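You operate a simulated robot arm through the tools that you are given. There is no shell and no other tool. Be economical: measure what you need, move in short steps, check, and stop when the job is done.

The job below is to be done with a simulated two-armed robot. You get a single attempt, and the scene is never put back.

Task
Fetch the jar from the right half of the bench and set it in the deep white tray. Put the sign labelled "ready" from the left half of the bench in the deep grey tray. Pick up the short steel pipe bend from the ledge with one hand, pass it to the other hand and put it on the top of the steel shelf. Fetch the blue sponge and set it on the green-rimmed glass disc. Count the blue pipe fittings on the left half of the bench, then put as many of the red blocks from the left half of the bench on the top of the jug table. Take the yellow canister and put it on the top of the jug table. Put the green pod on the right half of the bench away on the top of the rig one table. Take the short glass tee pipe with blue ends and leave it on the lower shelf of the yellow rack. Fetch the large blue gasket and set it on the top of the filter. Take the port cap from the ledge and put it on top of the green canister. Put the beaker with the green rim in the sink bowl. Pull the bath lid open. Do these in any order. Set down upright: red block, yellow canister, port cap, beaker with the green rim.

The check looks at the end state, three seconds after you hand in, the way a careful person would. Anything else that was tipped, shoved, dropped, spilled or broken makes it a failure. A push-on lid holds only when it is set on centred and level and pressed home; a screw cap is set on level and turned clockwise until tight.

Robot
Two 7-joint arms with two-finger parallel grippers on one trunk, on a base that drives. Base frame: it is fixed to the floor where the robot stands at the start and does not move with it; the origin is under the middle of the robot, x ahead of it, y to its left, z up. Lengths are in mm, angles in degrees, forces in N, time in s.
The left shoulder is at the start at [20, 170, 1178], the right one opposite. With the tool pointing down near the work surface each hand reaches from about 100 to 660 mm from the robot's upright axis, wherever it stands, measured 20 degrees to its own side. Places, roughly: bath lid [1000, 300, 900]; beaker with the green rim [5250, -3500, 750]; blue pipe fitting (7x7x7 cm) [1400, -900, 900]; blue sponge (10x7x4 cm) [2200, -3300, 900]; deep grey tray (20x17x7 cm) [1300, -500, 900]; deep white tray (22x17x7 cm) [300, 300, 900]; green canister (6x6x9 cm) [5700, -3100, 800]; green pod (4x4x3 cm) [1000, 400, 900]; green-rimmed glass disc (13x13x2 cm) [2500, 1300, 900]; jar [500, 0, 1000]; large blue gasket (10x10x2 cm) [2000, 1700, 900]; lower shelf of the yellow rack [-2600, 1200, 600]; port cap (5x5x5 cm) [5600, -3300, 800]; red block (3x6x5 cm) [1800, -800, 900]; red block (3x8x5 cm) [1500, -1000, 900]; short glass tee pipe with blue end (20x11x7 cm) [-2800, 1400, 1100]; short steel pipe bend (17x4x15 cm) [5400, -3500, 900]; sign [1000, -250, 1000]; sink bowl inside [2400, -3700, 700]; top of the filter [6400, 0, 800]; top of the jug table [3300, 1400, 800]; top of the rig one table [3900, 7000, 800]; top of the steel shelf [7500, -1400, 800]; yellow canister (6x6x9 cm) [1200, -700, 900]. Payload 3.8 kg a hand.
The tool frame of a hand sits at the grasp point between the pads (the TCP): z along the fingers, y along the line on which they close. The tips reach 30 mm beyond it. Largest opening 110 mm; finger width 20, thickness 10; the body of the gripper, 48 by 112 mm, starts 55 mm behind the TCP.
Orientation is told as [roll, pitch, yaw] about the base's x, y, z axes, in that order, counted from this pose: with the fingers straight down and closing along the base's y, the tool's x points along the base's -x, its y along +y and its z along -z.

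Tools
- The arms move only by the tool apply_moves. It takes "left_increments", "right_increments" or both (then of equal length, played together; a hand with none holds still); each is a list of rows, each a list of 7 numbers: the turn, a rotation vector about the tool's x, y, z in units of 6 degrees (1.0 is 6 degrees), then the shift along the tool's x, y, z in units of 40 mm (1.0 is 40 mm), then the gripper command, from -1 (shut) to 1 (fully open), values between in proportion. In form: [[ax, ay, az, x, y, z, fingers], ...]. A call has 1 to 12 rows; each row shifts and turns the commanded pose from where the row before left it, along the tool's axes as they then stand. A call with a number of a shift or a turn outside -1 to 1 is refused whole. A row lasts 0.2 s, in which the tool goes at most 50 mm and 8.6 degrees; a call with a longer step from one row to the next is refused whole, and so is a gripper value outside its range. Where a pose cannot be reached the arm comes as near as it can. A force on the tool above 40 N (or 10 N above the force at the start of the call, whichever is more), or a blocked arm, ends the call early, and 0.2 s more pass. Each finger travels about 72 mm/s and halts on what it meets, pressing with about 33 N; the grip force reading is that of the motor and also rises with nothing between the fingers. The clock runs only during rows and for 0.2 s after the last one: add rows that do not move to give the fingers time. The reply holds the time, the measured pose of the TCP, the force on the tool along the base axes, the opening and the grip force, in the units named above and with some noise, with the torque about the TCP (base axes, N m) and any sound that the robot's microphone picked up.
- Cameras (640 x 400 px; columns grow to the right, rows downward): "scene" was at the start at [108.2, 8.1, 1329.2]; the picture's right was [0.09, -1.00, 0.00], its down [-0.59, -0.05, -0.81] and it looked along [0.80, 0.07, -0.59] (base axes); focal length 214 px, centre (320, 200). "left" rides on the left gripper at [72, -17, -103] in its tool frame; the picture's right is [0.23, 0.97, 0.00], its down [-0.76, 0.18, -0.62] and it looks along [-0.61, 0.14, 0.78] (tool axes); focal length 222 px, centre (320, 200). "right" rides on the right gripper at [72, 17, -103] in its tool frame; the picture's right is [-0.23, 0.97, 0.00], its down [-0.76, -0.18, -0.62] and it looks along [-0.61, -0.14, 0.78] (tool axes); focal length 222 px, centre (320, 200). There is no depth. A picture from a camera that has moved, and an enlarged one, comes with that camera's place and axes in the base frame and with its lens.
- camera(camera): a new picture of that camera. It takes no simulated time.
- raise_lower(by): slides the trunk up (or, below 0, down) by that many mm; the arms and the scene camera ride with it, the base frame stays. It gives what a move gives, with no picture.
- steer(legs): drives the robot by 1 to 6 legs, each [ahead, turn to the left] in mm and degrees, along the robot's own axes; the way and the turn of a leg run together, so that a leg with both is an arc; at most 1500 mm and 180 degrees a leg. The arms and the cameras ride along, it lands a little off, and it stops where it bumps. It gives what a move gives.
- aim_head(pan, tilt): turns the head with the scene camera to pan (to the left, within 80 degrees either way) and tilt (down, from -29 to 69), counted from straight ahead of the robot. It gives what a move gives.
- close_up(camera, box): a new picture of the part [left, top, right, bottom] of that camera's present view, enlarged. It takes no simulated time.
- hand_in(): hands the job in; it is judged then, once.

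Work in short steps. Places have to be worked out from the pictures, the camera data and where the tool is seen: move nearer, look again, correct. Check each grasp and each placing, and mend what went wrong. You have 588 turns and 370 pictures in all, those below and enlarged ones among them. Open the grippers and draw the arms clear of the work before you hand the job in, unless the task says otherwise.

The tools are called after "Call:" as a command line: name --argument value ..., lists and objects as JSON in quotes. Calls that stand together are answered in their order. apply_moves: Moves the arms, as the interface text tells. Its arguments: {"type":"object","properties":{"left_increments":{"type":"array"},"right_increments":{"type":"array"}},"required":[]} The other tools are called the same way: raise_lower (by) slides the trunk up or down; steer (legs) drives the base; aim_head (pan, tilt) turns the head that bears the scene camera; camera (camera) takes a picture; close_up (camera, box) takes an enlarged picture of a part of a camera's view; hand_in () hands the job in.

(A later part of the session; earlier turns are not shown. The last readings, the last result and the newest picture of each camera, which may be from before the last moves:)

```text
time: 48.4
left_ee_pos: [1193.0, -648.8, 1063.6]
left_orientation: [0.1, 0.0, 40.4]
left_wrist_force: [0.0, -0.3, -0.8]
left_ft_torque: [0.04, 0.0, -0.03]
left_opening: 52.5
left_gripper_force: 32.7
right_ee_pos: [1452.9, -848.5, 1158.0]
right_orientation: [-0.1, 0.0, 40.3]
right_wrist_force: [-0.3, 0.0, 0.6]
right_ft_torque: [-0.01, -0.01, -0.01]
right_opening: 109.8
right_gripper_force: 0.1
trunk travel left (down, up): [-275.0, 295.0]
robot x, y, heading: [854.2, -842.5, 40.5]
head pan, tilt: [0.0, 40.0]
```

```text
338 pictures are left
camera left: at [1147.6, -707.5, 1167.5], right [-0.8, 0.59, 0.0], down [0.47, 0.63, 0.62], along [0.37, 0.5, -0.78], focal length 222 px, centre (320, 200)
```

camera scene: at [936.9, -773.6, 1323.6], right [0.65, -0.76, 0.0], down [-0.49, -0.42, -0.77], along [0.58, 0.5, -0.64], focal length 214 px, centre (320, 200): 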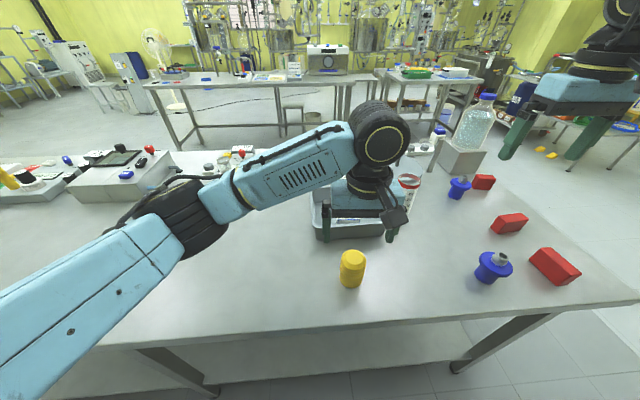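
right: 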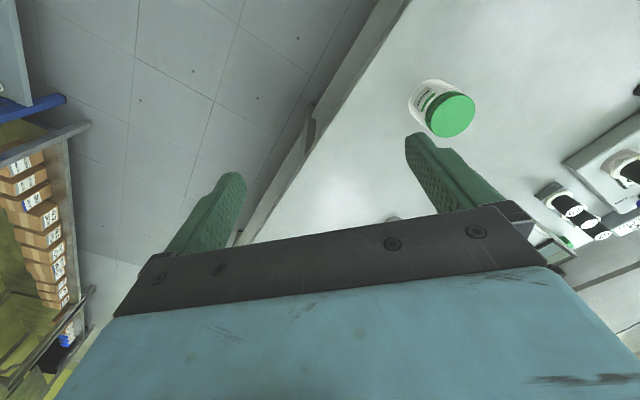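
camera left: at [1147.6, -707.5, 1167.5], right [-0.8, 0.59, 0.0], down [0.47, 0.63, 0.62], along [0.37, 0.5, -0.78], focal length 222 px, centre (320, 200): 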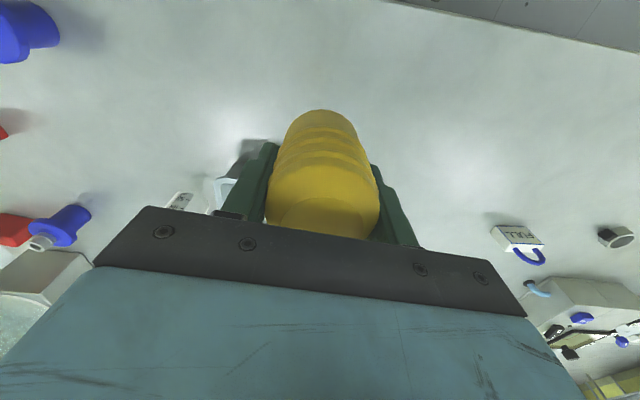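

The canister is held, base 48 mm below the TCP. I drive 250 mm along the bench for the near red block.

Call:
steer --legs '[[0, -85], [250, 0], [0, 65]]'

Call:
aim_head --pan -20 --tilt 40

Call:
camera --camera "scene"

Call:
camera --camera "right"

```text
time: 56.7
left_ee_pos: [1416.9, -959.8, 1062.2]
left_orientation: [0.1, 0.0, 19.0]
left_wrist_force: [0.3, -0.1, -1.0]
left_ft_torque: [0.0, 0.0, 0.01]
left_opening: 53.0
left_gripper_force: 33.0
right_ee_pos: [1586.2, -1241.4, 1157.8]
right_orientation: [0.0, 0.0, 19.1]
right_wrist_force: [-0.1, 0.2, 0.2]
right_ft_torque: [-0.04, 0.01, 0.02]
right_opening: 110.1
right_gripper_force: 0.0
trunk travel left (down, up): [-275.0, 295.0]
robot x, y, heading: [1035.3, -1017.4, 19.0]
head pan, tilt: [0.0, 40.0]
```

```text
time: 57.5
left_ee_pos: [1416.2, -959.9, 1062.8]
left_orientation: [0.0, 0.1, 19.0]
left_wrist_force: [-0.6, 0.2, -0.8]
left_ft_torque: [-0.03, -0.05, 0.01]
left_opening: 52.8
left_gripper_force: 33.3
right_ee_pos: [1586.7, -1241.4, 1158.2]
right_orientation: [0.1, -0.1, 19.0]
right_wrist_force: [-1.3, 0.4, 0.7]
right_ft_torque: [-0.01, -0.02, 0.01]
right_opening: 110.0
right_gripper_force: 0.1
trunk travel left (down, up): [-275.0, 295.0]
robot x, y, heading: [1037.0, -1020.8, 19.1]
head pan, tilt: [-20.0, 40.0]
```

```text
337 pictures are left
camera scene: at [1137.7, -1013.7, 1323.5], right [-0.02, -1.0, 0.0], down [-0.64, 0.01, -0.77], along [0.77, -0.01, -0.64], focal length 214 px, centre (320, 200)
```

scene: 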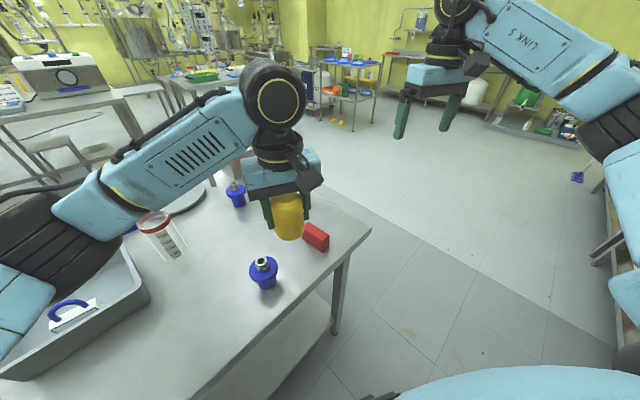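

```text
336 pictures are left
camera right: at [1511.5, -1250.1, 1261.5], right [-0.1, 0.99, 0.0], down [0.78, 0.08, 0.62], along [0.62, 0.06, -0.78], focal length 222 px, centre (320, 200)
```

right: 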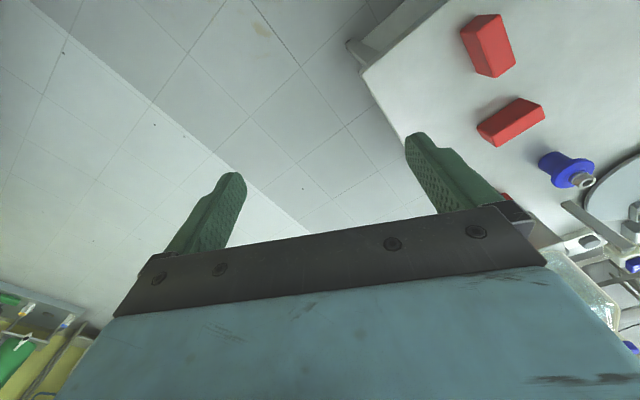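

I enlarge the blocks in the right hand's view to get their axes and sizes.

Call:
close_up --camera "right" --box '[440, 0, 600, 160]'

Call:
apply_moves --left_increments '[[0, 0, 0, 0, 0.8, -0.5, -1], [0, 0, 0, 0, 0.8, -0.5, -1], [0, 0, 0, 0, 0.8, -0.5, -1], [0, 0, 0, 0, 0.8, -0.5, -1], [0, 0, 0, 0, 0.8, -0.5, -1]]'

Call:
camera --camera "scene"

```text
2.50 times, centred on (520, 80) of right
camera zoom: at [1511.5, -1250.1, 1261.5], right [-0.1, 0.99, 0.0], down [0.78, 0.08, 0.62], along [0.62, 0.06, -0.78], focal length 555 px, centre (-180, 500)
```

zoom: 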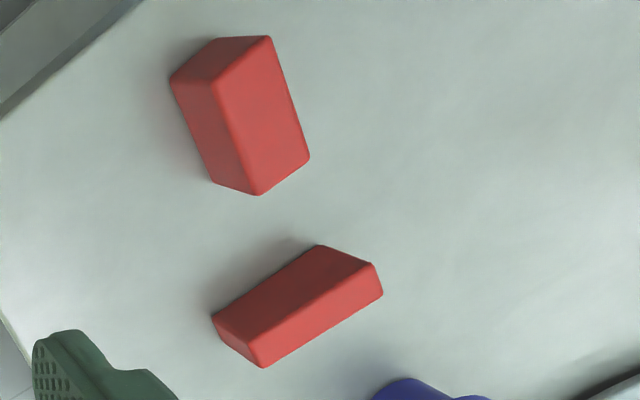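

```text
time: 58.7
left_ee_pos: [1363.5, -808.8, 1163.5]
left_orientation: [0.1, 0.0, 18.9]
left_wrist_force: [0.1, -0.7, -1.6]
left_ft_torque: [-0.03, 0.04, 0.04]
left_opening: 52.9
left_gripper_force: 33.3
right_ee_pos: [1586.7, -1240.4, 1159.4]
right_orientation: [0.0, 0.0, 19.0]
right_wrist_force: [-0.7, 1.2, -0.1]
right_ft_torque: [-0.01, -0.01, 0.0]
right_opening: 110.1
right_gripper_force: 0.0
trunk travel left (down, up): [-275.0, 295.0]
robot x, y, heading: [1034.2, -1019.9, 18.9]
head pan, tilt: [-20.0, 40.0]
```

```text
334 pictures are left
camera scene: at [1137.0, -1013.0, 1323.6], right [-0.02, -1.0, 0.0], down [-0.64, 0.01, -0.77], along [0.77, -0.01, -0.64], focal length 214 px, centre (320, 200)
```

scene: 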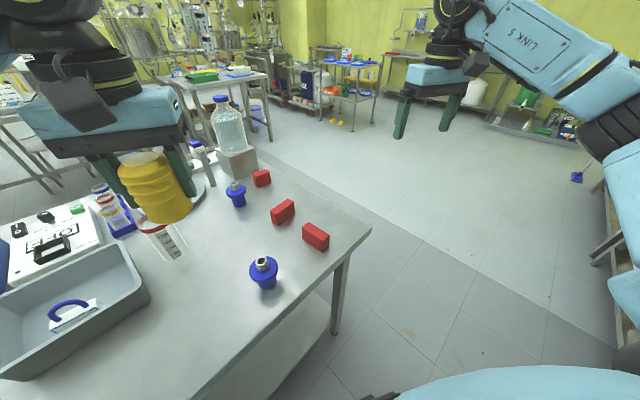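

Block 1: top face centred at (1514, -1011), top z≈900, 27–30 mm thick, long axis at 49°. I turn the right hand's yaw to 49° and move over it.

Call:
apply_moves --right_increments '[[0, 0, -1, 0, 0, 0, 1], [0, 0, -1, 0, 0, 0, 1], [0, 0, -1, 0, 0, 0, 1], [0, 0, -1, 0, 0, 0, 1], [0, 0, -1, 0, 0, 0, 1], [0, 0, 0, -0.523, 0.857, 0.6, 1], [0, 0, 0, -0.523, 0.857, 0.6, 1], [0, 0, 0, -0.523, 0.857, 0.6, 1], [0, 0, 0, -0.523, 0.857, 0.6, 1], [0, 0, 0, -0.523, 0.857, 0.6, 1], [0, 0, 0, -0.523, 0.857, 0.6, 1], [0, 0, 0, 0, 0, 0, 1]]'

Call:
camera --camera "right"

```text
time: 61.3
left_ee_pos: [1364.2, -811.3, 1163.0]
left_orientation: [0.0, 0.0, 19.0]
left_wrist_force: [0.6, 0.3, -0.6]
left_ft_torque: [-0.01, 0.04, -0.04]
left_opening: 52.6
left_gripper_force: 32.7
right_ee_pos: [1487.6, -993.6, 1009.8]
right_orientation: [0.0, 0.0, 49.0]
right_wrist_force: [-0.5, 0.9, 0.1]
right_ft_torque: [0.05, 0.03, 0.0]
right_opening: 110.1
right_gripper_force: 0.0
right hand out of reach, approached as far as the arm can: row 4, 5
trunk travel left (down, up): [-275.0, 295.0]
robot x, y, heading: [1031.3, -1018.3, 19.0]
head pan, tilt: [-20.0, 40.0]
```

```text
333 pictures are left
camera right: at [1425.4, -1038.5, 1114.0], right [-0.59, 0.81, 0.0], down [0.63, 0.46, 0.62], along [0.51, 0.37, -0.78], focal length 222 px, centre (320, 200)
```

right: 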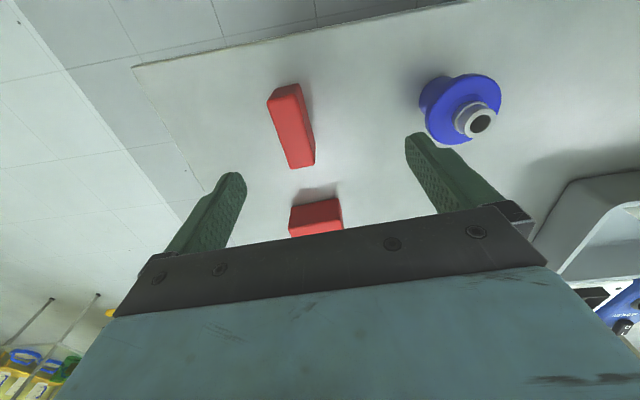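

The block is at (1511, -1011) again. I shift 31 mm across, look at clearance by numbers, go down to z≈888, close and lift.

Call:
apply_moves --right_increments '[[0, 0, 0, -0.05, -0.75, 0, 1], [0, 0, 0, 0, 0, 0.9, 1], [0, 0, 0, 0, 0, 0.9, 1], [0, 0, 0, 0, 0, 0.9, 1], [0, 0, 0, 0, 0, 0.3, 1], [0, 0, 0, 0, 0, 0, 1]]'

Call:
camera --camera "right"

```text
time: 62.7
left_ee_pos: [1364.1, -810.3, 1162.6]
left_orientation: [0.0, 0.1, 19.0]
left_wrist_force: [-0.3, 0.6, -0.8]
left_ft_torque: [0.01, -0.03, 0.0]
left_opening: 52.8
left_gripper_force: 33.3
right_ee_pos: [1512.4, -1010.5, 889.7]
right_orientation: [0.0, 0.0, 49.0]
right_wrist_force: [0.9, -0.2, 0.5]
right_ft_torque: [-0.02, -0.03, 0.02]
right_opening: 110.0
right_gripper_force: 0.0
trunk travel left (down, up): [-275.0, 295.0]
robot x, y, heading: [1034.6, -1021.4, 19.0]
head pan, tilt: [-20.0, 40.0]
```

```text
332 pictures are left
camera right: at [1449.9, -1055.6, 992.6], right [-0.59, 0.81, 0.0], down [0.63, 0.46, 0.62], along [0.5, 0.37, -0.78], focal length 222 px, centre (320, 200)
```

right: 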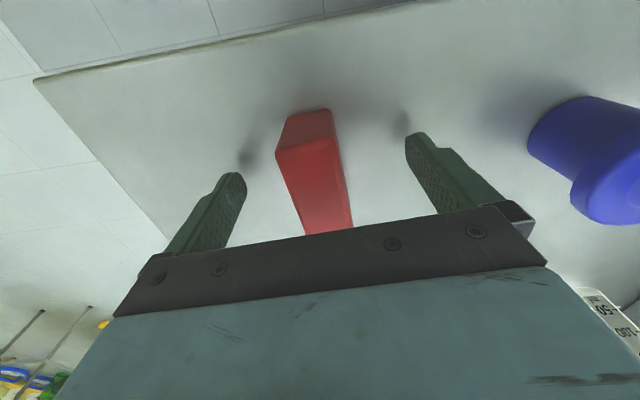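

The block lies between the fingers. I close and lift.

Call:
apply_moves --right_increments '[[0, 0, 0, 0, 0, 0, -1], [0, 0, 0, 0, 0, 0, -1], [0, 0, 0, 0, 0, 0, -1], [0, 0, 0, 0, 0, 0, -1], [0, 0, 0, 0, 0, 0, -1], [0, 0, 0, 0, 0, -0.5, -1], [0, 0, 0, 0, 0, -0.9, -1], [0, 0, 0, 0, 0, -0.9, -1], [0, 0, 0, 0, 0, -0.9, -1], [0, 0, 0, 0, 0, -0.9, -1]]'

Call:
camera --camera "right"

```text
time: 64.9
left_ee_pos: [1364.4, -809.4, 1162.8]
left_orientation: [-0.1, 0.1, 18.9]
left_wrist_force: [-0.3, 0.6, -0.7]
left_ft_torque: [0.0, 0.02, 0.01]
left_opening: 52.5
left_gripper_force: 32.8
right_ee_pos: [1513.1, -1011.2, 1054.0]
right_orientation: [0.1, 0.2, 49.1]
right_wrist_force: [-0.4, 0.2, -21.0]
right_ft_torque: [-0.09, 0.07, -0.03]
right_opening: 30.0
right_gripper_force: 33.1
trunk travel left (down, up): [-275.0, 295.0]
robot x, y, heading: [1034.1, -1019.7, 19.2]
head pan, tilt: [-20.0, 40.0]
```

```text
331 pictures are left
camera right: at [1451.3, -1054.8, 1158.0], right [-0.59, 0.81, 0.0], down [0.63, 0.46, 0.62], along [0.5, 0.36, -0.78], focal length 222 px, centre (320, 200)
```

right: 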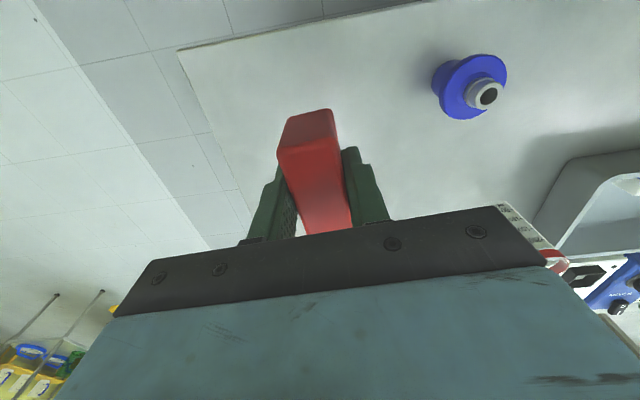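

The block is held (about 2 kg). Now I look toward the jug table near (3300, 1400) before driving round the bench's end.

Call:
aim_head --pan 25 --tilt 12

Call:
camera --camera "scene"

```text
time: 66.0
left_ee_pos: [1364.6, -809.8, 1162.6]
left_orientation: [0.0, 0.1, 19.0]
left_wrist_force: [-0.4, 0.4, -1.1]
left_ft_torque: [0.01, -0.01, -0.01]
left_opening: 52.8
left_gripper_force: 32.9
right_ee_pos: [1513.7, -1011.3, 1053.5]
right_orientation: [0.1, 0.1, 48.9]
right_wrist_force: [-0.6, 0.3, -19.7]
right_ft_torque: [-0.09, 0.09, 0.04]
right_opening: 29.8
right_gripper_force: 33.4
trunk travel left (down, up): [-275.0, 295.0]
robot x, y, heading: [1031.4, -1018.8, 19.3]
head pan, tilt: [25.0, 12.0]
```

```text
330 pictures are left
camera scene: at [1121.2, -947.5, 1367.8], right [0.69, -0.72, 0.0], down [-0.15, -0.14, -0.98], along [0.7, 0.68, -0.21], focal length 214 px, centre (320, 200)
```

scene: 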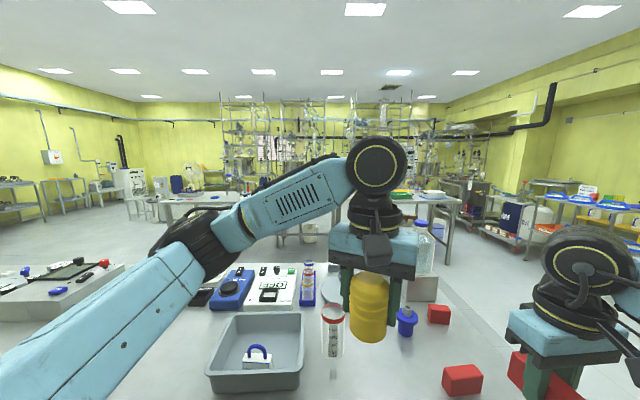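

The view is blocked by my own arm, so I drive around the bench's end into the middle aisle and look from there.

Call:
steer --legs '[[0, -64], [1050, 0], [0, 90], [1500, 0]]'

Call:
aim_head --pan 45 --tilt 10

Call:
camera --camera "scene"

Call:
aim_head --pan 0 --tilt 15

Call:
camera --camera "scene"

```text
time: 85.0
left_ee_pos: [3056.5, -384.4, 1162.8]
left_orientation: [0.0, 0.0, 44.3]
left_wrist_force: [0.0, -0.1, -1.4]
left_ft_torque: [-0.03, 0.06, -0.02]
left_opening: 52.7
left_gripper_force: 32.9
right_ee_pos: [3275.4, -502.3, 1054.2]
right_orientation: [0.1, 0.0, 74.4]
right_wrist_force: [0.3, -0.1, -19.8]
right_ft_torque: [-0.11, 0.06, 0.0]
right_opening: 29.8
right_gripper_force: 33.3
trunk travel left (down, up): [-275.0, 295.0]
robot x, y, heading: [2843.6, -717.4, 44.7]
head pan, tilt: [25.0, 12.0]
```

```text
time: 85.8
left_ee_pos: [3055.3, -385.3, 1161.7]
left_orientation: [0.0, 0.1, 44.4]
left_wrist_force: [0.7, -1.0, -1.0]
left_ft_torque: [0.02, 0.01, -0.03]
left_opening: 52.4
left_gripper_force: 32.6
right_ee_pos: [3276.0, -502.4, 1053.9]
right_orientation: [0.1, 0.1, 74.4]
right_wrist_force: [0.0, -0.3, -19.9]
right_ft_torque: [-0.12, -0.01, -0.01]
right_opening: 30.0
right_gripper_force: 33.2
trunk travel left (down, up): [-275.0, 295.0]
robot x, y, heading: [2845.7, -718.2, 44.4]
head pan, tilt: [45.0, 10.0]
```

```text
329 pictures are left
camera scene: at [2862.2, -607.8, 1371.1], right [1.0, -0.01, 0.0], down [0.0, -0.17, -0.98], along [0.01, 0.98, -0.17], focal length 214 px, centre (320, 200)
```

scene: 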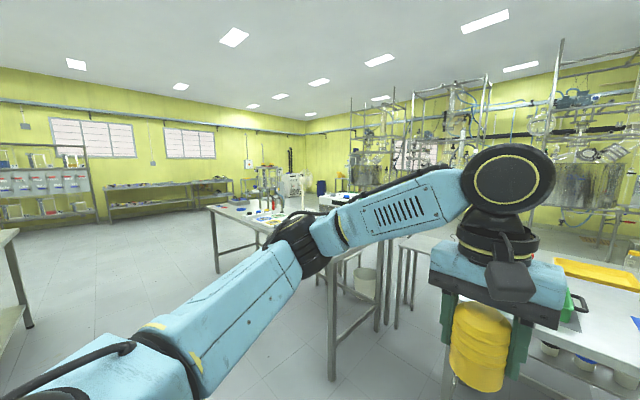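

```text
time: 86.9
left_ee_pos: [3056.5, -385.2, 1162.1]
left_orientation: [0.0, 0.1, 44.4]
left_wrist_force: [-0.3, -0.4, -1.8]
left_ft_torque: [0.02, -0.01, -0.01]
left_opening: 52.5
left_gripper_force: 32.9
right_ee_pos: [3274.9, -502.3, 1053.3]
right_orientation: [0.1, 0.1, 74.5]
right_wrist_force: [0.0, -1.6, -19.6]
right_ft_torque: [-0.09, 0.03, 0.0]
right_opening: 30.0
right_gripper_force: 33.4
trunk travel left (down, up): [-275.0, 295.0]
robot x, y, heading: [2842.5, -716.9, 44.6]
head pan, tilt: [0.0, 15.0]
```

```text
328 pictures are left
camera scene: at [2927.9, -635.4, 1362.9], right [0.7, -0.71, 0.0], down [-0.19, -0.18, -0.97], along [0.69, 0.68, -0.26], focal length 214 px, centre (320, 200)
```

scene: 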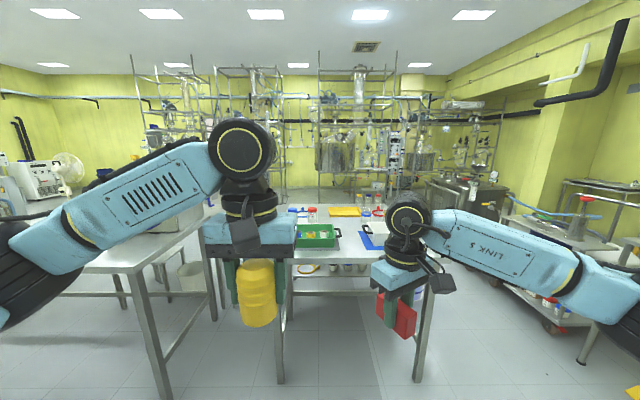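

The long table's right end is near (2933, 476)–(3370, 827); the jug table must be beyond it. I turn left 35° so that it shows between the arms.

Call:
steer --legs '[[0, 35]]'

Call:
camera --camera "scene"

```text
time: 89.0
left_ee_pos: [2826.4, -324.5, 1162.4]
left_orientation: [0.0, 0.0, 79.4]
left_wrist_force: [0.4, 0.5, -1.6]
left_ft_torque: [-0.03, 0.0, -0.02]
left_opening: 52.8
left_gripper_force: 33.4
right_ee_pos: [3073.1, -294.2, 1052.8]
right_orientation: [0.0, 0.1, 109.5]
right_wrist_force: [-1.1, 0.3, -19.8]
right_ft_torque: [-0.12, -0.03, 0.01]
right_opening: 29.9
right_gripper_force: 32.9
trunk travel left (down, up): [-275.0, 295.0]
robot x, y, heading: [2844.6, -715.8, 79.7]
head pan, tilt: [0.0, 15.0]
```

```text
327 pictures are left
camera scene: at [2865.9, -602.2, 1362.9], right [0.98, -0.18, 0.0], down [-0.05, -0.26, -0.97], along [0.18, 0.95, -0.26], focal length 214 px, centre (320, 200)
```

scene: 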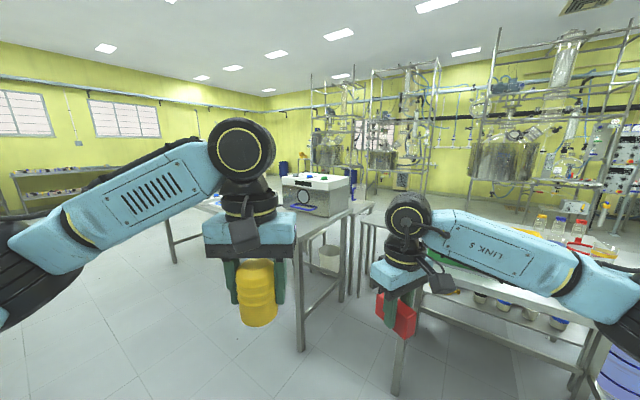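

Call:
close_up --camera "scene" --box '[270, 140, 430, 260]'

```text
3.33 times, centred on (350, 200) of scene
camera zoom: at [2865.9, -602.2, 1362.9], right [0.98, -0.18, 0.0], down [-0.05, -0.26, -0.97], along [0.18, 0.95, -0.26], focal length 715 px, centre (220, 200)
```

zoom: 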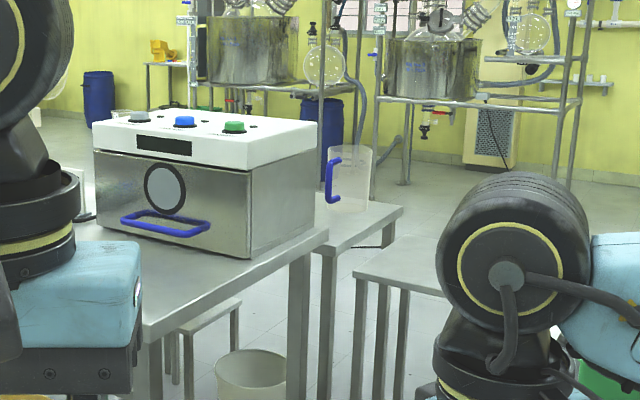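

The small low table with the clear jug behind the long table must be the jug table. I raise the trunk and lower the hands to see over everything.

Call:
raise_lower --by 280

Call:
apply_moves --left_increments '[[0, 0, 0, 0.2, 0, 1, -1], [0, 0, 0, 0.2, 0, 1, -1], [0, 0, 0, 0.2, 0, 1, -1], [0, 0, 0, 0.2, 0, 1, -1], [0, 0, 0, 0.2, 0, 1, -1], [0, 0, 0, 0, 0, 1, -1], [0, 0, 0, 0, 0, 1, -1], [0, 0, 0, 0, 0, 1, -1]]' --right_increments '[[0, 0, 0, 0, 0, 0.7, -1], [0, 0, 0, 0, 0, 0.7, -1], [0, 0, 0, 0, 0, 0.7, -1], [0, 0, 0, 0, 0, 0.7, -1], [0, 0, 0, 0, 0, 0.7, -1], [0, 0, 0, 0, 0, 0.7, -1], [0, 0, 0, 0, 0, 0.7, -1], [0, 0, 0, 0, 0, 0.7, -1]]'

Call:
aim_head --pan 0 --tilt 20

Call:
camera --camera "scene"

```text
time: 91.8
left_ee_pos: [2826.1, -323.6, 1442.7]
left_orientation: [0.0, 0.1, 79.5]
left_wrist_force: [-0.3, -0.8, -0.6]
left_ft_torque: [0.0, 0.03, -0.02]
left_opening: 52.5
left_gripper_force: 32.5
right_ee_pos: [3073.4, -293.8, 1334.0]
right_orientation: [0.2, 0.1, 109.5]
right_wrist_force: [1.1, 0.5, -18.9]
right_ft_torque: [-0.13, -0.03, 0.01]
right_opening: 29.8
right_gripper_force: 32.9
trunk travel left (down, up): [-555.0, 15.0]
robot x, y, heading: [2844.7, -717.9, 79.5]
head pan, tilt: [0.0, 15.0]
```

```text
time: 93.7
left_ee_pos: [2819.9, -363.4, 1121.9]
left_orientation: [-0.1, 0.0, 79.4]
left_wrist_force: [-0.5, -0.2, -0.6]
left_ft_torque: [-0.01, 0.01, 0.01]
left_opening: 52.6
left_gripper_force: 33.4
right_ee_pos: [3074.3, -294.3, 1110.2]
right_orientation: [0.1, 0.1, 109.6]
right_wrist_force: [0.6, 1.3, -18.4]
right_ft_torque: [-0.13, -0.04, 0.02]
right_opening: 29.8
right_gripper_force: 33.0
trunk travel left (down, up): [-555.0, 15.0]
robot x, y, heading: [2844.7, -716.5, 79.4]
head pan, tilt: [0.0, 15.0]
```

```text
time: 94.3
left_ee_pos: [2819.4, -364.2, 1122.7]
left_orientation: [-0.1, 0.1, 79.5]
left_wrist_force: [1.2, -0.1, -0.6]
left_ft_torque: [-0.03, 0.0, -0.03]
left_opening: 52.5
left_gripper_force: 33.2
right_ee_pos: [3074.5, -293.7, 1110.5]
right_orientation: [0.2, 0.1, 109.5]
right_wrist_force: [0.2, 0.0, -19.1]
right_ft_torque: [-0.16, -0.04, 0.01]
right_opening: 30.0
right_gripper_force: 32.8
trunk travel left (down, up): [-555.0, 15.0]
robot x, y, heading: [2846.0, -719.2, 79.4]
head pan, tilt: [0.0, 20.0]
```

```text
325 pictures are left
camera scene: at [2866.5, -602.4, 1634.8], right [0.98, -0.18, 0.0], down [-0.06, -0.34, -0.94], along [0.17, 0.92, -0.34], focal length 214 px, centre (320, 200)
```

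scene: 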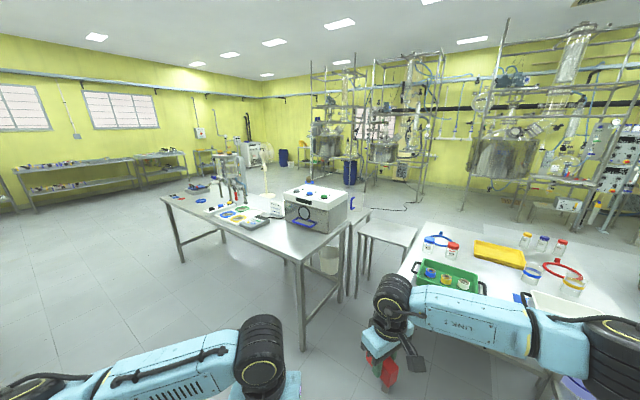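

Call:
close_up --camera "scene" --box '[280, 170, 440, 290]'

Call:
close_up --camera "scene" --box '[150, 150, 310, 260]'

```text
3.33 times, centred on (360, 230) of scene
camera zoom: at [2866.5, -602.4, 1634.8], right [0.98, -0.18, 0.0], down [-0.06, -0.34, -0.94], along [0.17, 0.92, -0.34], focal length 715 px, centre (187, 100)
```

zoom: 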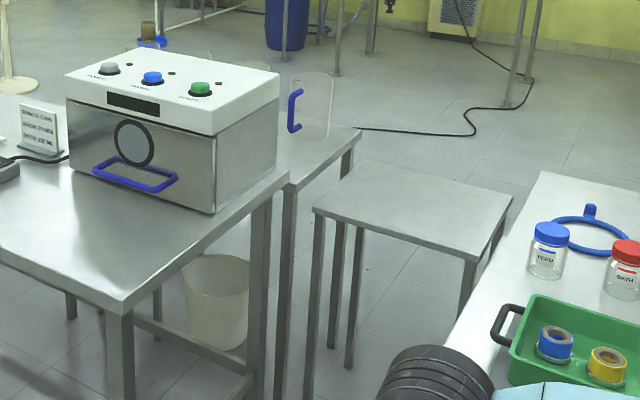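

```text
3.64 times, centred on (230, 205) of scene
camera zoom: at [2866.5, -602.4, 1634.8], right [0.98, -0.18, 0.0], down [-0.06, -0.34, -0.94], along [0.17, 0.92, -0.34], focal length 780 px, centre (647, 182)
```

zoom: 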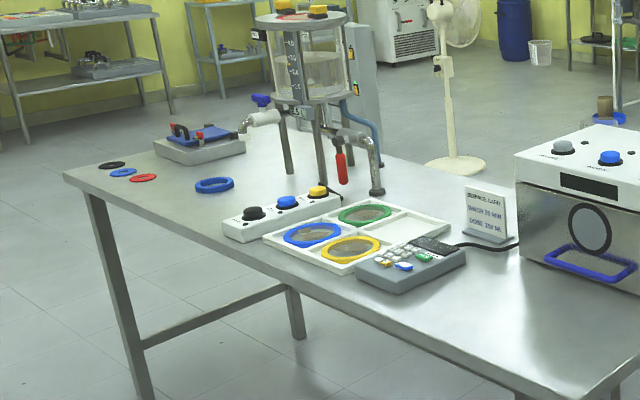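

The jug table lies behind the long table (perp. strip 3110–3570 mm, with the stool beside it), so it must be reached from behind. I look right for a way round the second table.

Call:
aim_head --pan -60 --tilt 18

Call:
camera --camera "scene"

```text
time: 95.6
left_ee_pos: [2819.0, -363.2, 1122.9]
left_orientation: [0.0, 0.1, 79.6]
left_wrist_force: [-0.2, -0.4, -1.3]
left_ft_torque: [0.0, 0.0, 0.02]
left_opening: 52.7
left_gripper_force: 33.3
right_ee_pos: [3074.8, -294.6, 1110.7]
right_orientation: [0.1, 0.2, 109.5]
right_wrist_force: [-0.5, -0.1, -18.7]
right_ft_torque: [-0.09, -0.04, 0.01]
right_opening: 30.0
right_gripper_force: 33.0
trunk travel left (down, up): [-555.0, 15.0]
robot x, y, heading: [2846.3, -711.7, 79.3]
head pan, tilt: [-60.0, 18.0]
```

```text
322 pictures are left
camera scene: at [2937.5, -662.7, 1638.0], right [0.34, -0.94, 0.0], down [-0.29, -0.1, -0.95], along [0.9, 0.32, -0.31], focal length 214 px, centre (320, 200)
```

scene: 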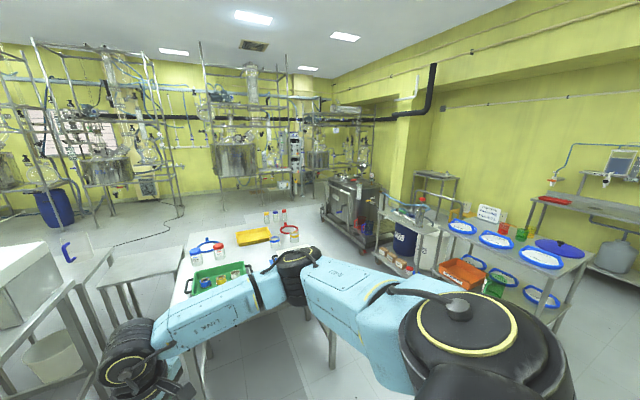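

The way to the right of the second table is free (about s 3110–4290). I drive around it to the back.

Call:
steer --legs '[[0, -124], [1180, 0], [0, 90], [1223, 0], [1223, 0], [0, 90]]'

Call:
aim_head --pan 0 --tilt 20

Call:
camera --camera "scene"

```text
time: 118.4
left_ee_pos: [4891.4, -130.6, 1119.6]
left_orientation: [0.1, 0.4, 46.6]
left_wrist_force: [1.1, 0.3, -1.4]
left_ft_torque: [-0.07, 0.05, 0.02]
left_opening: 52.3
left_gripper_force: 32.9
right_ee_pos: [5141.8, -214.0, 1103.3]
right_orientation: [0.3, 1.1, 76.8]
right_wrist_force: [2.4, 3.7, -19.9]
right_ft_torque: [-0.17, 0.05, 0.0]
right_opening: 29.9
right_gripper_force: 33.4
trunk travel left (down, up): [-555.0, 15.0]
robot x, y, heading: [4719.4, -440.8, 47.0]
head pan, tilt: [-60.0, 18.0]
stopped in leg 5: the robot was blocked; the commanded pose is now the measured one
```

```text
time: 119.7
left_ee_pos: [4887.9, -135.0, 1122.5]
left_orientation: [-0.1, 0.1, 46.7]
left_wrist_force: [0.4, 0.7, -0.4]
left_ft_torque: [0.01, -0.03, -0.02]
left_opening: 52.8
left_gripper_force: 32.5
right_ee_pos: [5137.0, -217.1, 1107.2]
right_orientation: [0.2, 0.6, 76.8]
right_wrist_force: [-0.1, -0.3, -20.0]
right_ft_torque: [-0.13, 0.03, -0.03]
right_opening: 29.9
right_gripper_force: 32.9
trunk travel left (down, up): [-555.0, 15.0]
robot x, y, heading: [4717.1, -444.1, 47.0]
head pan, tilt: [0.0, 20.0]
```

```text
321 pictures are left
camera scene: at [4798.3, -361.0, 1634.8], right [0.73, -0.69, 0.0], down [-0.24, -0.25, -0.94], along [0.65, 0.68, -0.34], focal length 214 px, centre (320, 200)
```

scene: 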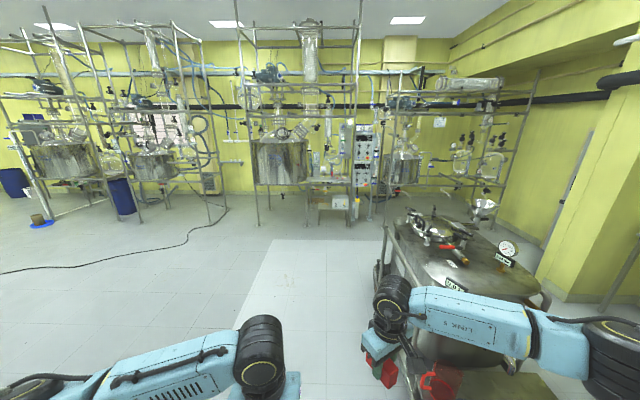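

The drive was blocked in leg 5. I look to the right to see what I touched.

Call:
aim_head --pan -75 --tilt 45

Call:
camera --camera "scene"

Call:
camera --camera "right"

Call:
aim_head --pan 60 --tilt 45

Call:
camera --camera "scene"

```text
time: 121.2
left_ee_pos: [4889.3, -134.5, 1120.9]
left_orientation: [0.1, 0.1, 46.7]
left_wrist_force: [0.7, 0.2, -1.6]
left_ft_torque: [0.01, 0.02, 0.01]
left_opening: 52.5
left_gripper_force: 32.7
right_ee_pos: [5137.4, -216.8, 1109.2]
right_orientation: [0.2, 0.5, 76.8]
right_wrist_force: [0.1, 0.2, -19.3]
right_ft_torque: [-0.13, 0.05, -0.01]
right_opening: 29.8
right_gripper_force: 33.0
trunk travel left (down, up): [-555.0, 15.0]
robot x, y, heading: [4723.2, -444.1, 46.6]
head pan, tilt: [-75.0, 45.0]
```

```text
320 pictures are left
camera scene: at [4806.4, -466.7, 1596.2], right [-0.47, -0.88, 0.0], down [-0.62, 0.33, -0.71], along [0.62, -0.34, -0.71], focal length 214 px, centre (320, 200)
```

scene: 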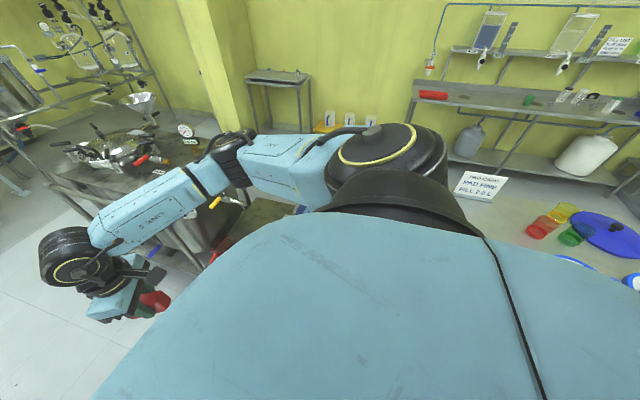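

```text
319 pictures are left
camera right: at [5104.6, -283.5, 1212.5], right [-0.9, 0.44, 0.0], down [0.35, 0.71, 0.61], along [0.27, 0.55, -0.79], focal length 222 px, centre (320, 200)
```

right: 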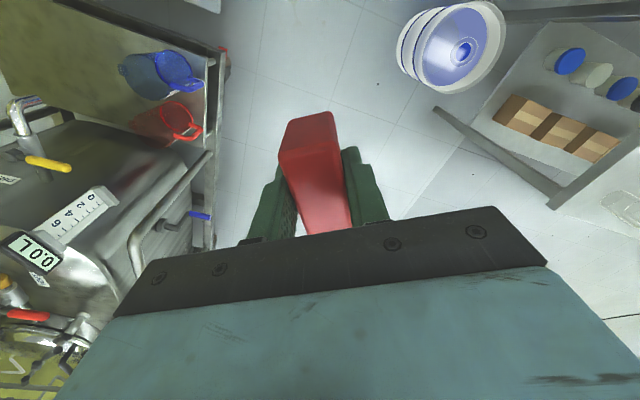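

```text
time: 123.4
left_ee_pos: [4887.7, -135.5, 1122.4]
left_orientation: [0.0, 0.1, 46.7]
left_wrist_force: [-0.4, 0.0, -0.5]
left_ft_torque: [0.0, 0.01, 0.0]
left_opening: 52.7
left_gripper_force: 33.4
right_ee_pos: [5137.6, -217.4, 1107.0]
right_orientation: [0.2, 0.6, 76.8]
right_wrist_force: [0.8, -0.1, -20.6]
right_ft_torque: [-0.13, 0.04, 0.03]
right_opening: 29.9
right_gripper_force: 33.0
trunk travel left (down, up): [-555.0, 15.0]
robot x, y, heading: [4715.6, -445.7, 46.7]
head pan, tilt: [60.0, 45.0]
```

```text
318 pictures are left
camera scene: at [4711.5, -350.2, 1596.2], right [0.96, 0.29, 0.0], down [0.2, -0.68, -0.71], along [-0.2, 0.68, -0.71], focal length 214 px, centre (320, 200)
```

scene: 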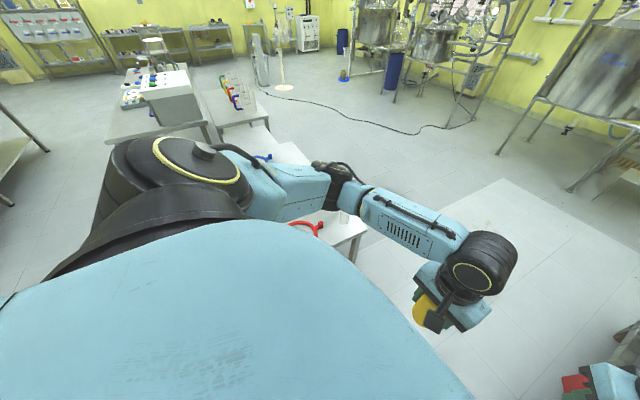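

I can't see the contact directly; likely my right elbow, which sticks far out to the right, met something on a cart. I back off 250 mm and look that way.

Call:
steer --legs '[[-250, 0]]'

Call:
aim_head --pan -40 --tilt 35

Call:
camera --camera "scene"

```text
time: 125.2
left_ee_pos: [4716.6, -315.6, 1122.2]
left_orientation: [-0.1, 0.0, 46.6]
left_wrist_force: [0.8, -0.3, -0.8]
left_ft_torque: [0.0, 0.01, -0.01]
left_opening: 52.4
left_gripper_force: 32.5
right_ee_pos: [4967.6, -398.1, 1108.7]
right_orientation: [0.2, 0.6, 76.7]
right_wrist_force: [0.0, -0.2, -20.3]
right_ft_torque: [-0.1, 0.01, 0.0]
right_opening: 29.9
right_gripper_force: 32.7
trunk travel left (down, up): [-555.0, 15.0]
robot x, y, heading: [4546.7, -623.4, 46.7]
head pan, tilt: [60.0, 45.0]
```

```text
time: 126.9
left_ee_pos: [4717.5, -315.3, 1122.0]
left_orientation: [0.0, 0.2, 46.7]
left_wrist_force: [-1.0, -0.4, -1.7]
left_ft_torque: [0.03, 0.02, 0.01]
left_opening: 52.8
left_gripper_force: 32.7
right_ee_pos: [4967.2, -397.7, 1108.5]
right_orientation: [0.2, 0.6, 76.8]
right_wrist_force: [0.1, -0.1, -19.8]
right_ft_torque: [-0.19, 0.03, -0.01]
right_opening: 29.9
right_gripper_force: 33.2
trunk travel left (down, up): [-555.0, 15.0]
robot x, y, heading: [4548.4, -624.1, 46.6]
head pan, tilt: [-40.0, 35.0]
```

```text
317 pictures are left
camera scene: at [4651.7, -598.7, 1610.9], right [0.12, -0.99, 0.0], down [-0.57, -0.07, -0.82], along [0.81, 0.1, -0.57], focal length 214 px, centre (320, 200)
```

scene: 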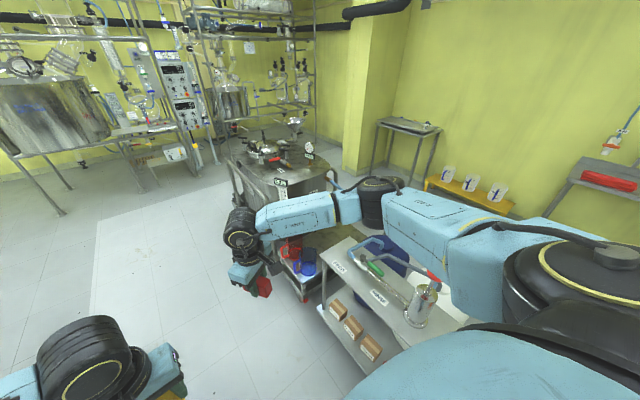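

The right hand's attitude changed slightly in the bump, so the flaring right elbow touched something over the trolley. I stretch the right arm forward to bring its elbow in, then look.

Call:
apply_moves --right_increments '[[0, 0, 0, -0.65, -0.375, 0, -1], [0, 0, 0, -0.65, -0.375, 0, -1], [0, 0, 0, -0.65, -0.375, 0, -1], [0, 0, 0, -0.65, -0.375, 0, -1], [0, 0, 0, 0, 0, 0, -1]]'

Call:
camera --camera "scene"

```text
time: 128.1
left_ee_pos: [4717.9, -315.7, 1122.2]
left_orientation: [0.1, 0.0, 46.6]
left_wrist_force: [0.3, -0.1, -1.0]
left_ft_torque: [0.0, 0.01, -0.01]
left_opening: 52.5
left_gripper_force: 33.3
right_ee_pos: [5043.2, -318.6, 1105.7]
right_orientation: [0.2, 0.5, 76.8]
right_wrist_force: [-0.7, -0.8, -19.3]
right_ft_torque: [-0.14, 0.07, 0.03]
right_opening: 29.9
right_gripper_force: 33.0
right hand out of reach, approached as far as the arm can: row 4
trunk travel left (down, up): [-555.0, 15.0]
robot x, y, heading: [4548.7, -625.9, 46.3]
head pan, tilt: [-40.0, 35.0]
```

```text
316 pictures are left
camera scene: at [4651.7, -599.5, 1610.9], right [0.12, -0.99, 0.0], down [-0.57, -0.07, -0.82], along [0.81, 0.09, -0.57], focal length 214 px, centre (320, 200)
```

scene: 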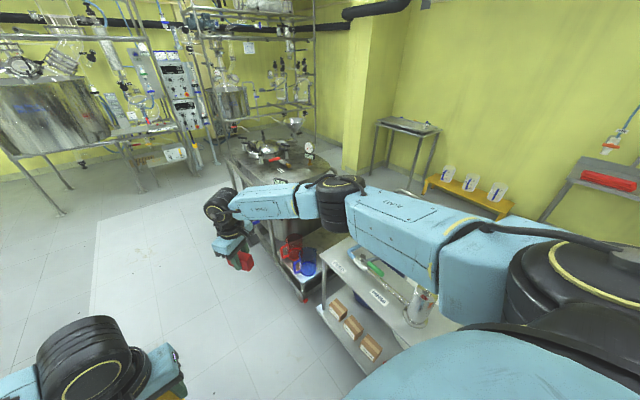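

The elbow is in now. I back up, shift about 175 mm to the left toward the second table, and go ahead again.

Call:
steer --legs '[[-350, 0], [0, 30], [350, 0], [0, -31], [600, 0]]'

Call:
camera --camera "scene"

```text
time: 136.9
left_ee_pos: [4771.1, -14.4, 1118.8]
left_orientation: [0.1, 0.5, 45.7]
left_wrist_force: [0.5, 0.9, -2.3]
left_ft_torque: [-0.05, 0.1, -0.02]
left_opening: 52.4
left_gripper_force: 33.4
right_ee_pos: [5095.4, -23.0, 1096.8]
right_orientation: [0.5, 1.6, 76.0]
right_wrist_force: [3.0, 2.8, -21.1]
right_ft_torque: [-0.17, 0.06, 0.0]
right_opening: 29.8
right_gripper_force: 33.2
trunk travel left (down, up): [-555.0, 15.0]
robot x, y, heading: [4590.4, -320.7, 45.8]
head pan, tilt: [-40.0, 35.0]
stopped in leg 5: the robot was blocked; the commanded pose is now the measured one
```

```text
315 pictures are left
camera scene: at [4703.7, -292.8, 1610.2], right [0.1, -0.99, 0.0], down [-0.57, -0.06, -0.82], along [0.81, 0.08, -0.58], focal length 214 px, centre (320, 200)
```

scene: 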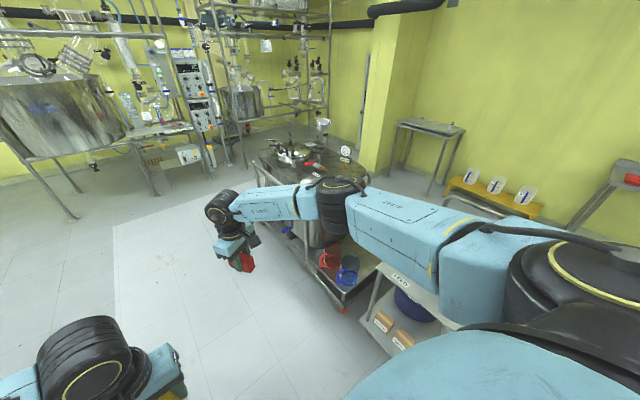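

Blocked again at the same depth (perp ≈3020), so it is something low in front of the base. I look down ahead.

Call:
aim_head --pan 0 --tilt 65

Call:
camera --camera "scene"

Call:
aim_head --pan 60 --tilt 60

Call:
camera --camera "scene"

```text
time: 138.0
left_ee_pos: [4767.6, -17.3, 1121.2]
left_orientation: [0.0, 0.2, 45.8]
left_wrist_force: [-1.0, 0.6, -0.9]
left_ft_torque: [0.01, 0.0, -0.04]
left_opening: 52.5
left_gripper_force: 33.0
right_ee_pos: [5093.3, -24.4, 1103.4]
right_orientation: [0.4, 1.0, 76.1]
right_wrist_force: [-0.1, 0.3, -19.9]
right_ft_torque: [-0.16, 0.03, -0.02]
right_opening: 29.7
right_gripper_force: 33.3
trunk travel left (down, up): [-555.0, 15.0]
robot x, y, heading: [4592.3, -324.1, 46.0]
head pan, tilt: [0.0, 65.0]
```

```text
314 pictures are left
camera scene: at [4653.6, -263.7, 1571.0], right [0.72, -0.7, 0.0], down [-0.63, -0.65, -0.42], along [0.29, 0.3, -0.91], focal length 214 px, centre (320, 200)
```

scene: 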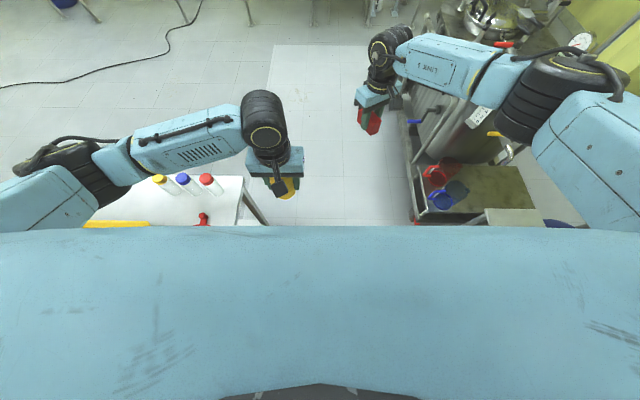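

```text
time: 139.3
left_ee_pos: [4768.1, -17.4, 1122.0]
left_orientation: [0.0, 0.2, 45.8]
left_wrist_force: [1.3, 0.7, -0.5]
left_ft_torque: [-0.02, 0.0, -0.01]
left_opening: 52.5
left_gripper_force: 32.8
right_ee_pos: [5092.7, -24.8, 1103.4]
right_orientation: [0.3, 1.0, 76.1]
right_wrist_force: [-0.3, 0.2, -19.7]
right_ft_torque: [-0.2, 0.02, -0.02]
right_opening: 29.9
right_gripper_force: 33.0
trunk travel left (down, up): [-555.0, 15.0]
robot x, y, heading: [4590.5, -328.2, 46.0]
head pan, tilt: [60.0, 60.0]
```

```text
313 pictures are left
camera scene: at [4592.0, -244.3, 1576.7], right [0.96, 0.27, 0.0], down [0.24, -0.83, -0.5], along [-0.14, 0.48, -0.87], focal length 214 px, centre (320, 200)
```

scene: 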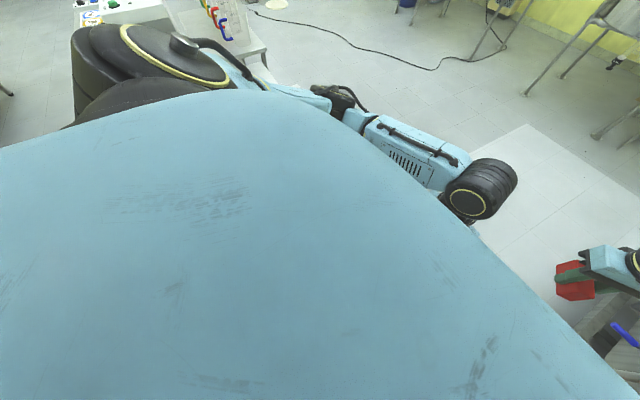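

Call:
camera --camera "right"

Call:
camera --camera "left"

```text
312 pictures are left
camera right: at [5057.9, -90.5, 1209.0], right [-0.89, 0.45, 0.0], down [0.36, 0.71, 0.61], along [0.28, 0.54, -0.79], focal length 222 px, centre (320, 200)
```

right: 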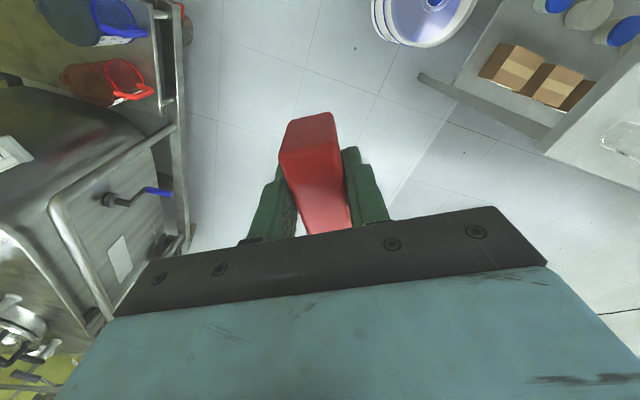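

```text
311 pictures are left
camera left: at [4729.1, -81.3, 1225.8], right [-0.86, 0.52, 0.0], down [0.41, 0.67, 0.62], along [0.32, 0.53, -0.78], focal length 222 px, centre (320, 200)
```

left: 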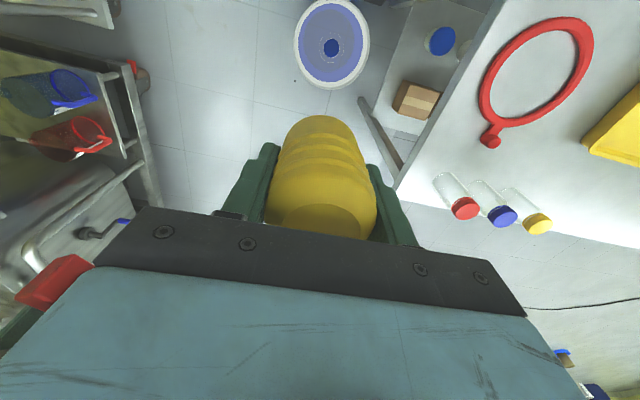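

A drum (top z≈300) stands at about (4727, -5) and was what the base met; the gap beside it is too narrow. I back out and go round the long table's left end instead, stopping first halfway.

Call:
steer --legs '[[-1270, 0], [0, 89], [1400, 0], [1400, 0]]'

Call:
aim_head --pan 0 --tilt 20

Call:
camera --camera "scene"

```text
time: 162.7
left_ee_pos: [1431.5, 942.6, 1121.3]
left_orientation: [0.0, 0.2, 134.4]
left_wrist_force: [0.5, -1.0, -1.3]
left_ft_torque: [-0.01, -0.02, 0.02]
left_opening: 52.7
left_gripper_force: 33.3
right_ee_pos: [1445.9, 1267.2, 1103.8]
right_orientation: [0.4, 1.0, 164.8]
right_wrist_force: [0.7, -0.8, -19.7]
right_ft_torque: [-0.04, -0.11, -0.01]
right_opening: 30.1
right_gripper_force: 32.6
trunk travel left (down, up): [-555.0, 15.0]
robot x, y, heading: [1733.1, 760.6, 134.6]
head pan, tilt: [60.0, 60.0]
```

```text
time: 164.0
left_ee_pos: [1431.5, 943.8, 1122.1]
left_orientation: [0.0, 0.2, 134.4]
left_wrist_force: [-1.1, 0.1, -0.7]
left_ft_torque: [0.04, 0.01, -0.01]
left_opening: 52.5
left_gripper_force: 32.8
right_ee_pos: [1446.2, 1268.1, 1103.3]
right_orientation: [0.3, 1.1, 164.8]
right_wrist_force: [0.0, -0.1, -19.3]
right_ft_torque: [-0.05, -0.14, 0.01]
right_opening: 29.6
right_gripper_force: 33.0
trunk travel left (down, up): [-555.0, 15.0]
robot x, y, heading: [1733.9, 759.6, 134.7]
head pan, tilt: [0.0, 20.0]
```

```text
310 pictures are left
camera scene: at [1653.4, 846.1, 1634.7], right [0.71, 0.7, 0.0], down [0.24, -0.24, -0.94], along [-0.66, 0.67, -0.34], focal length 214 px, centre (320, 200)
```

scene: 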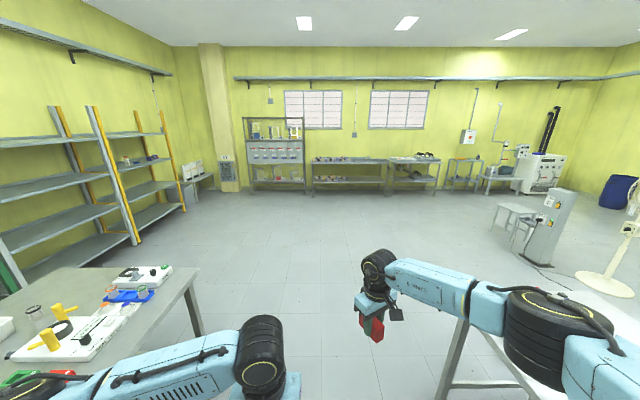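

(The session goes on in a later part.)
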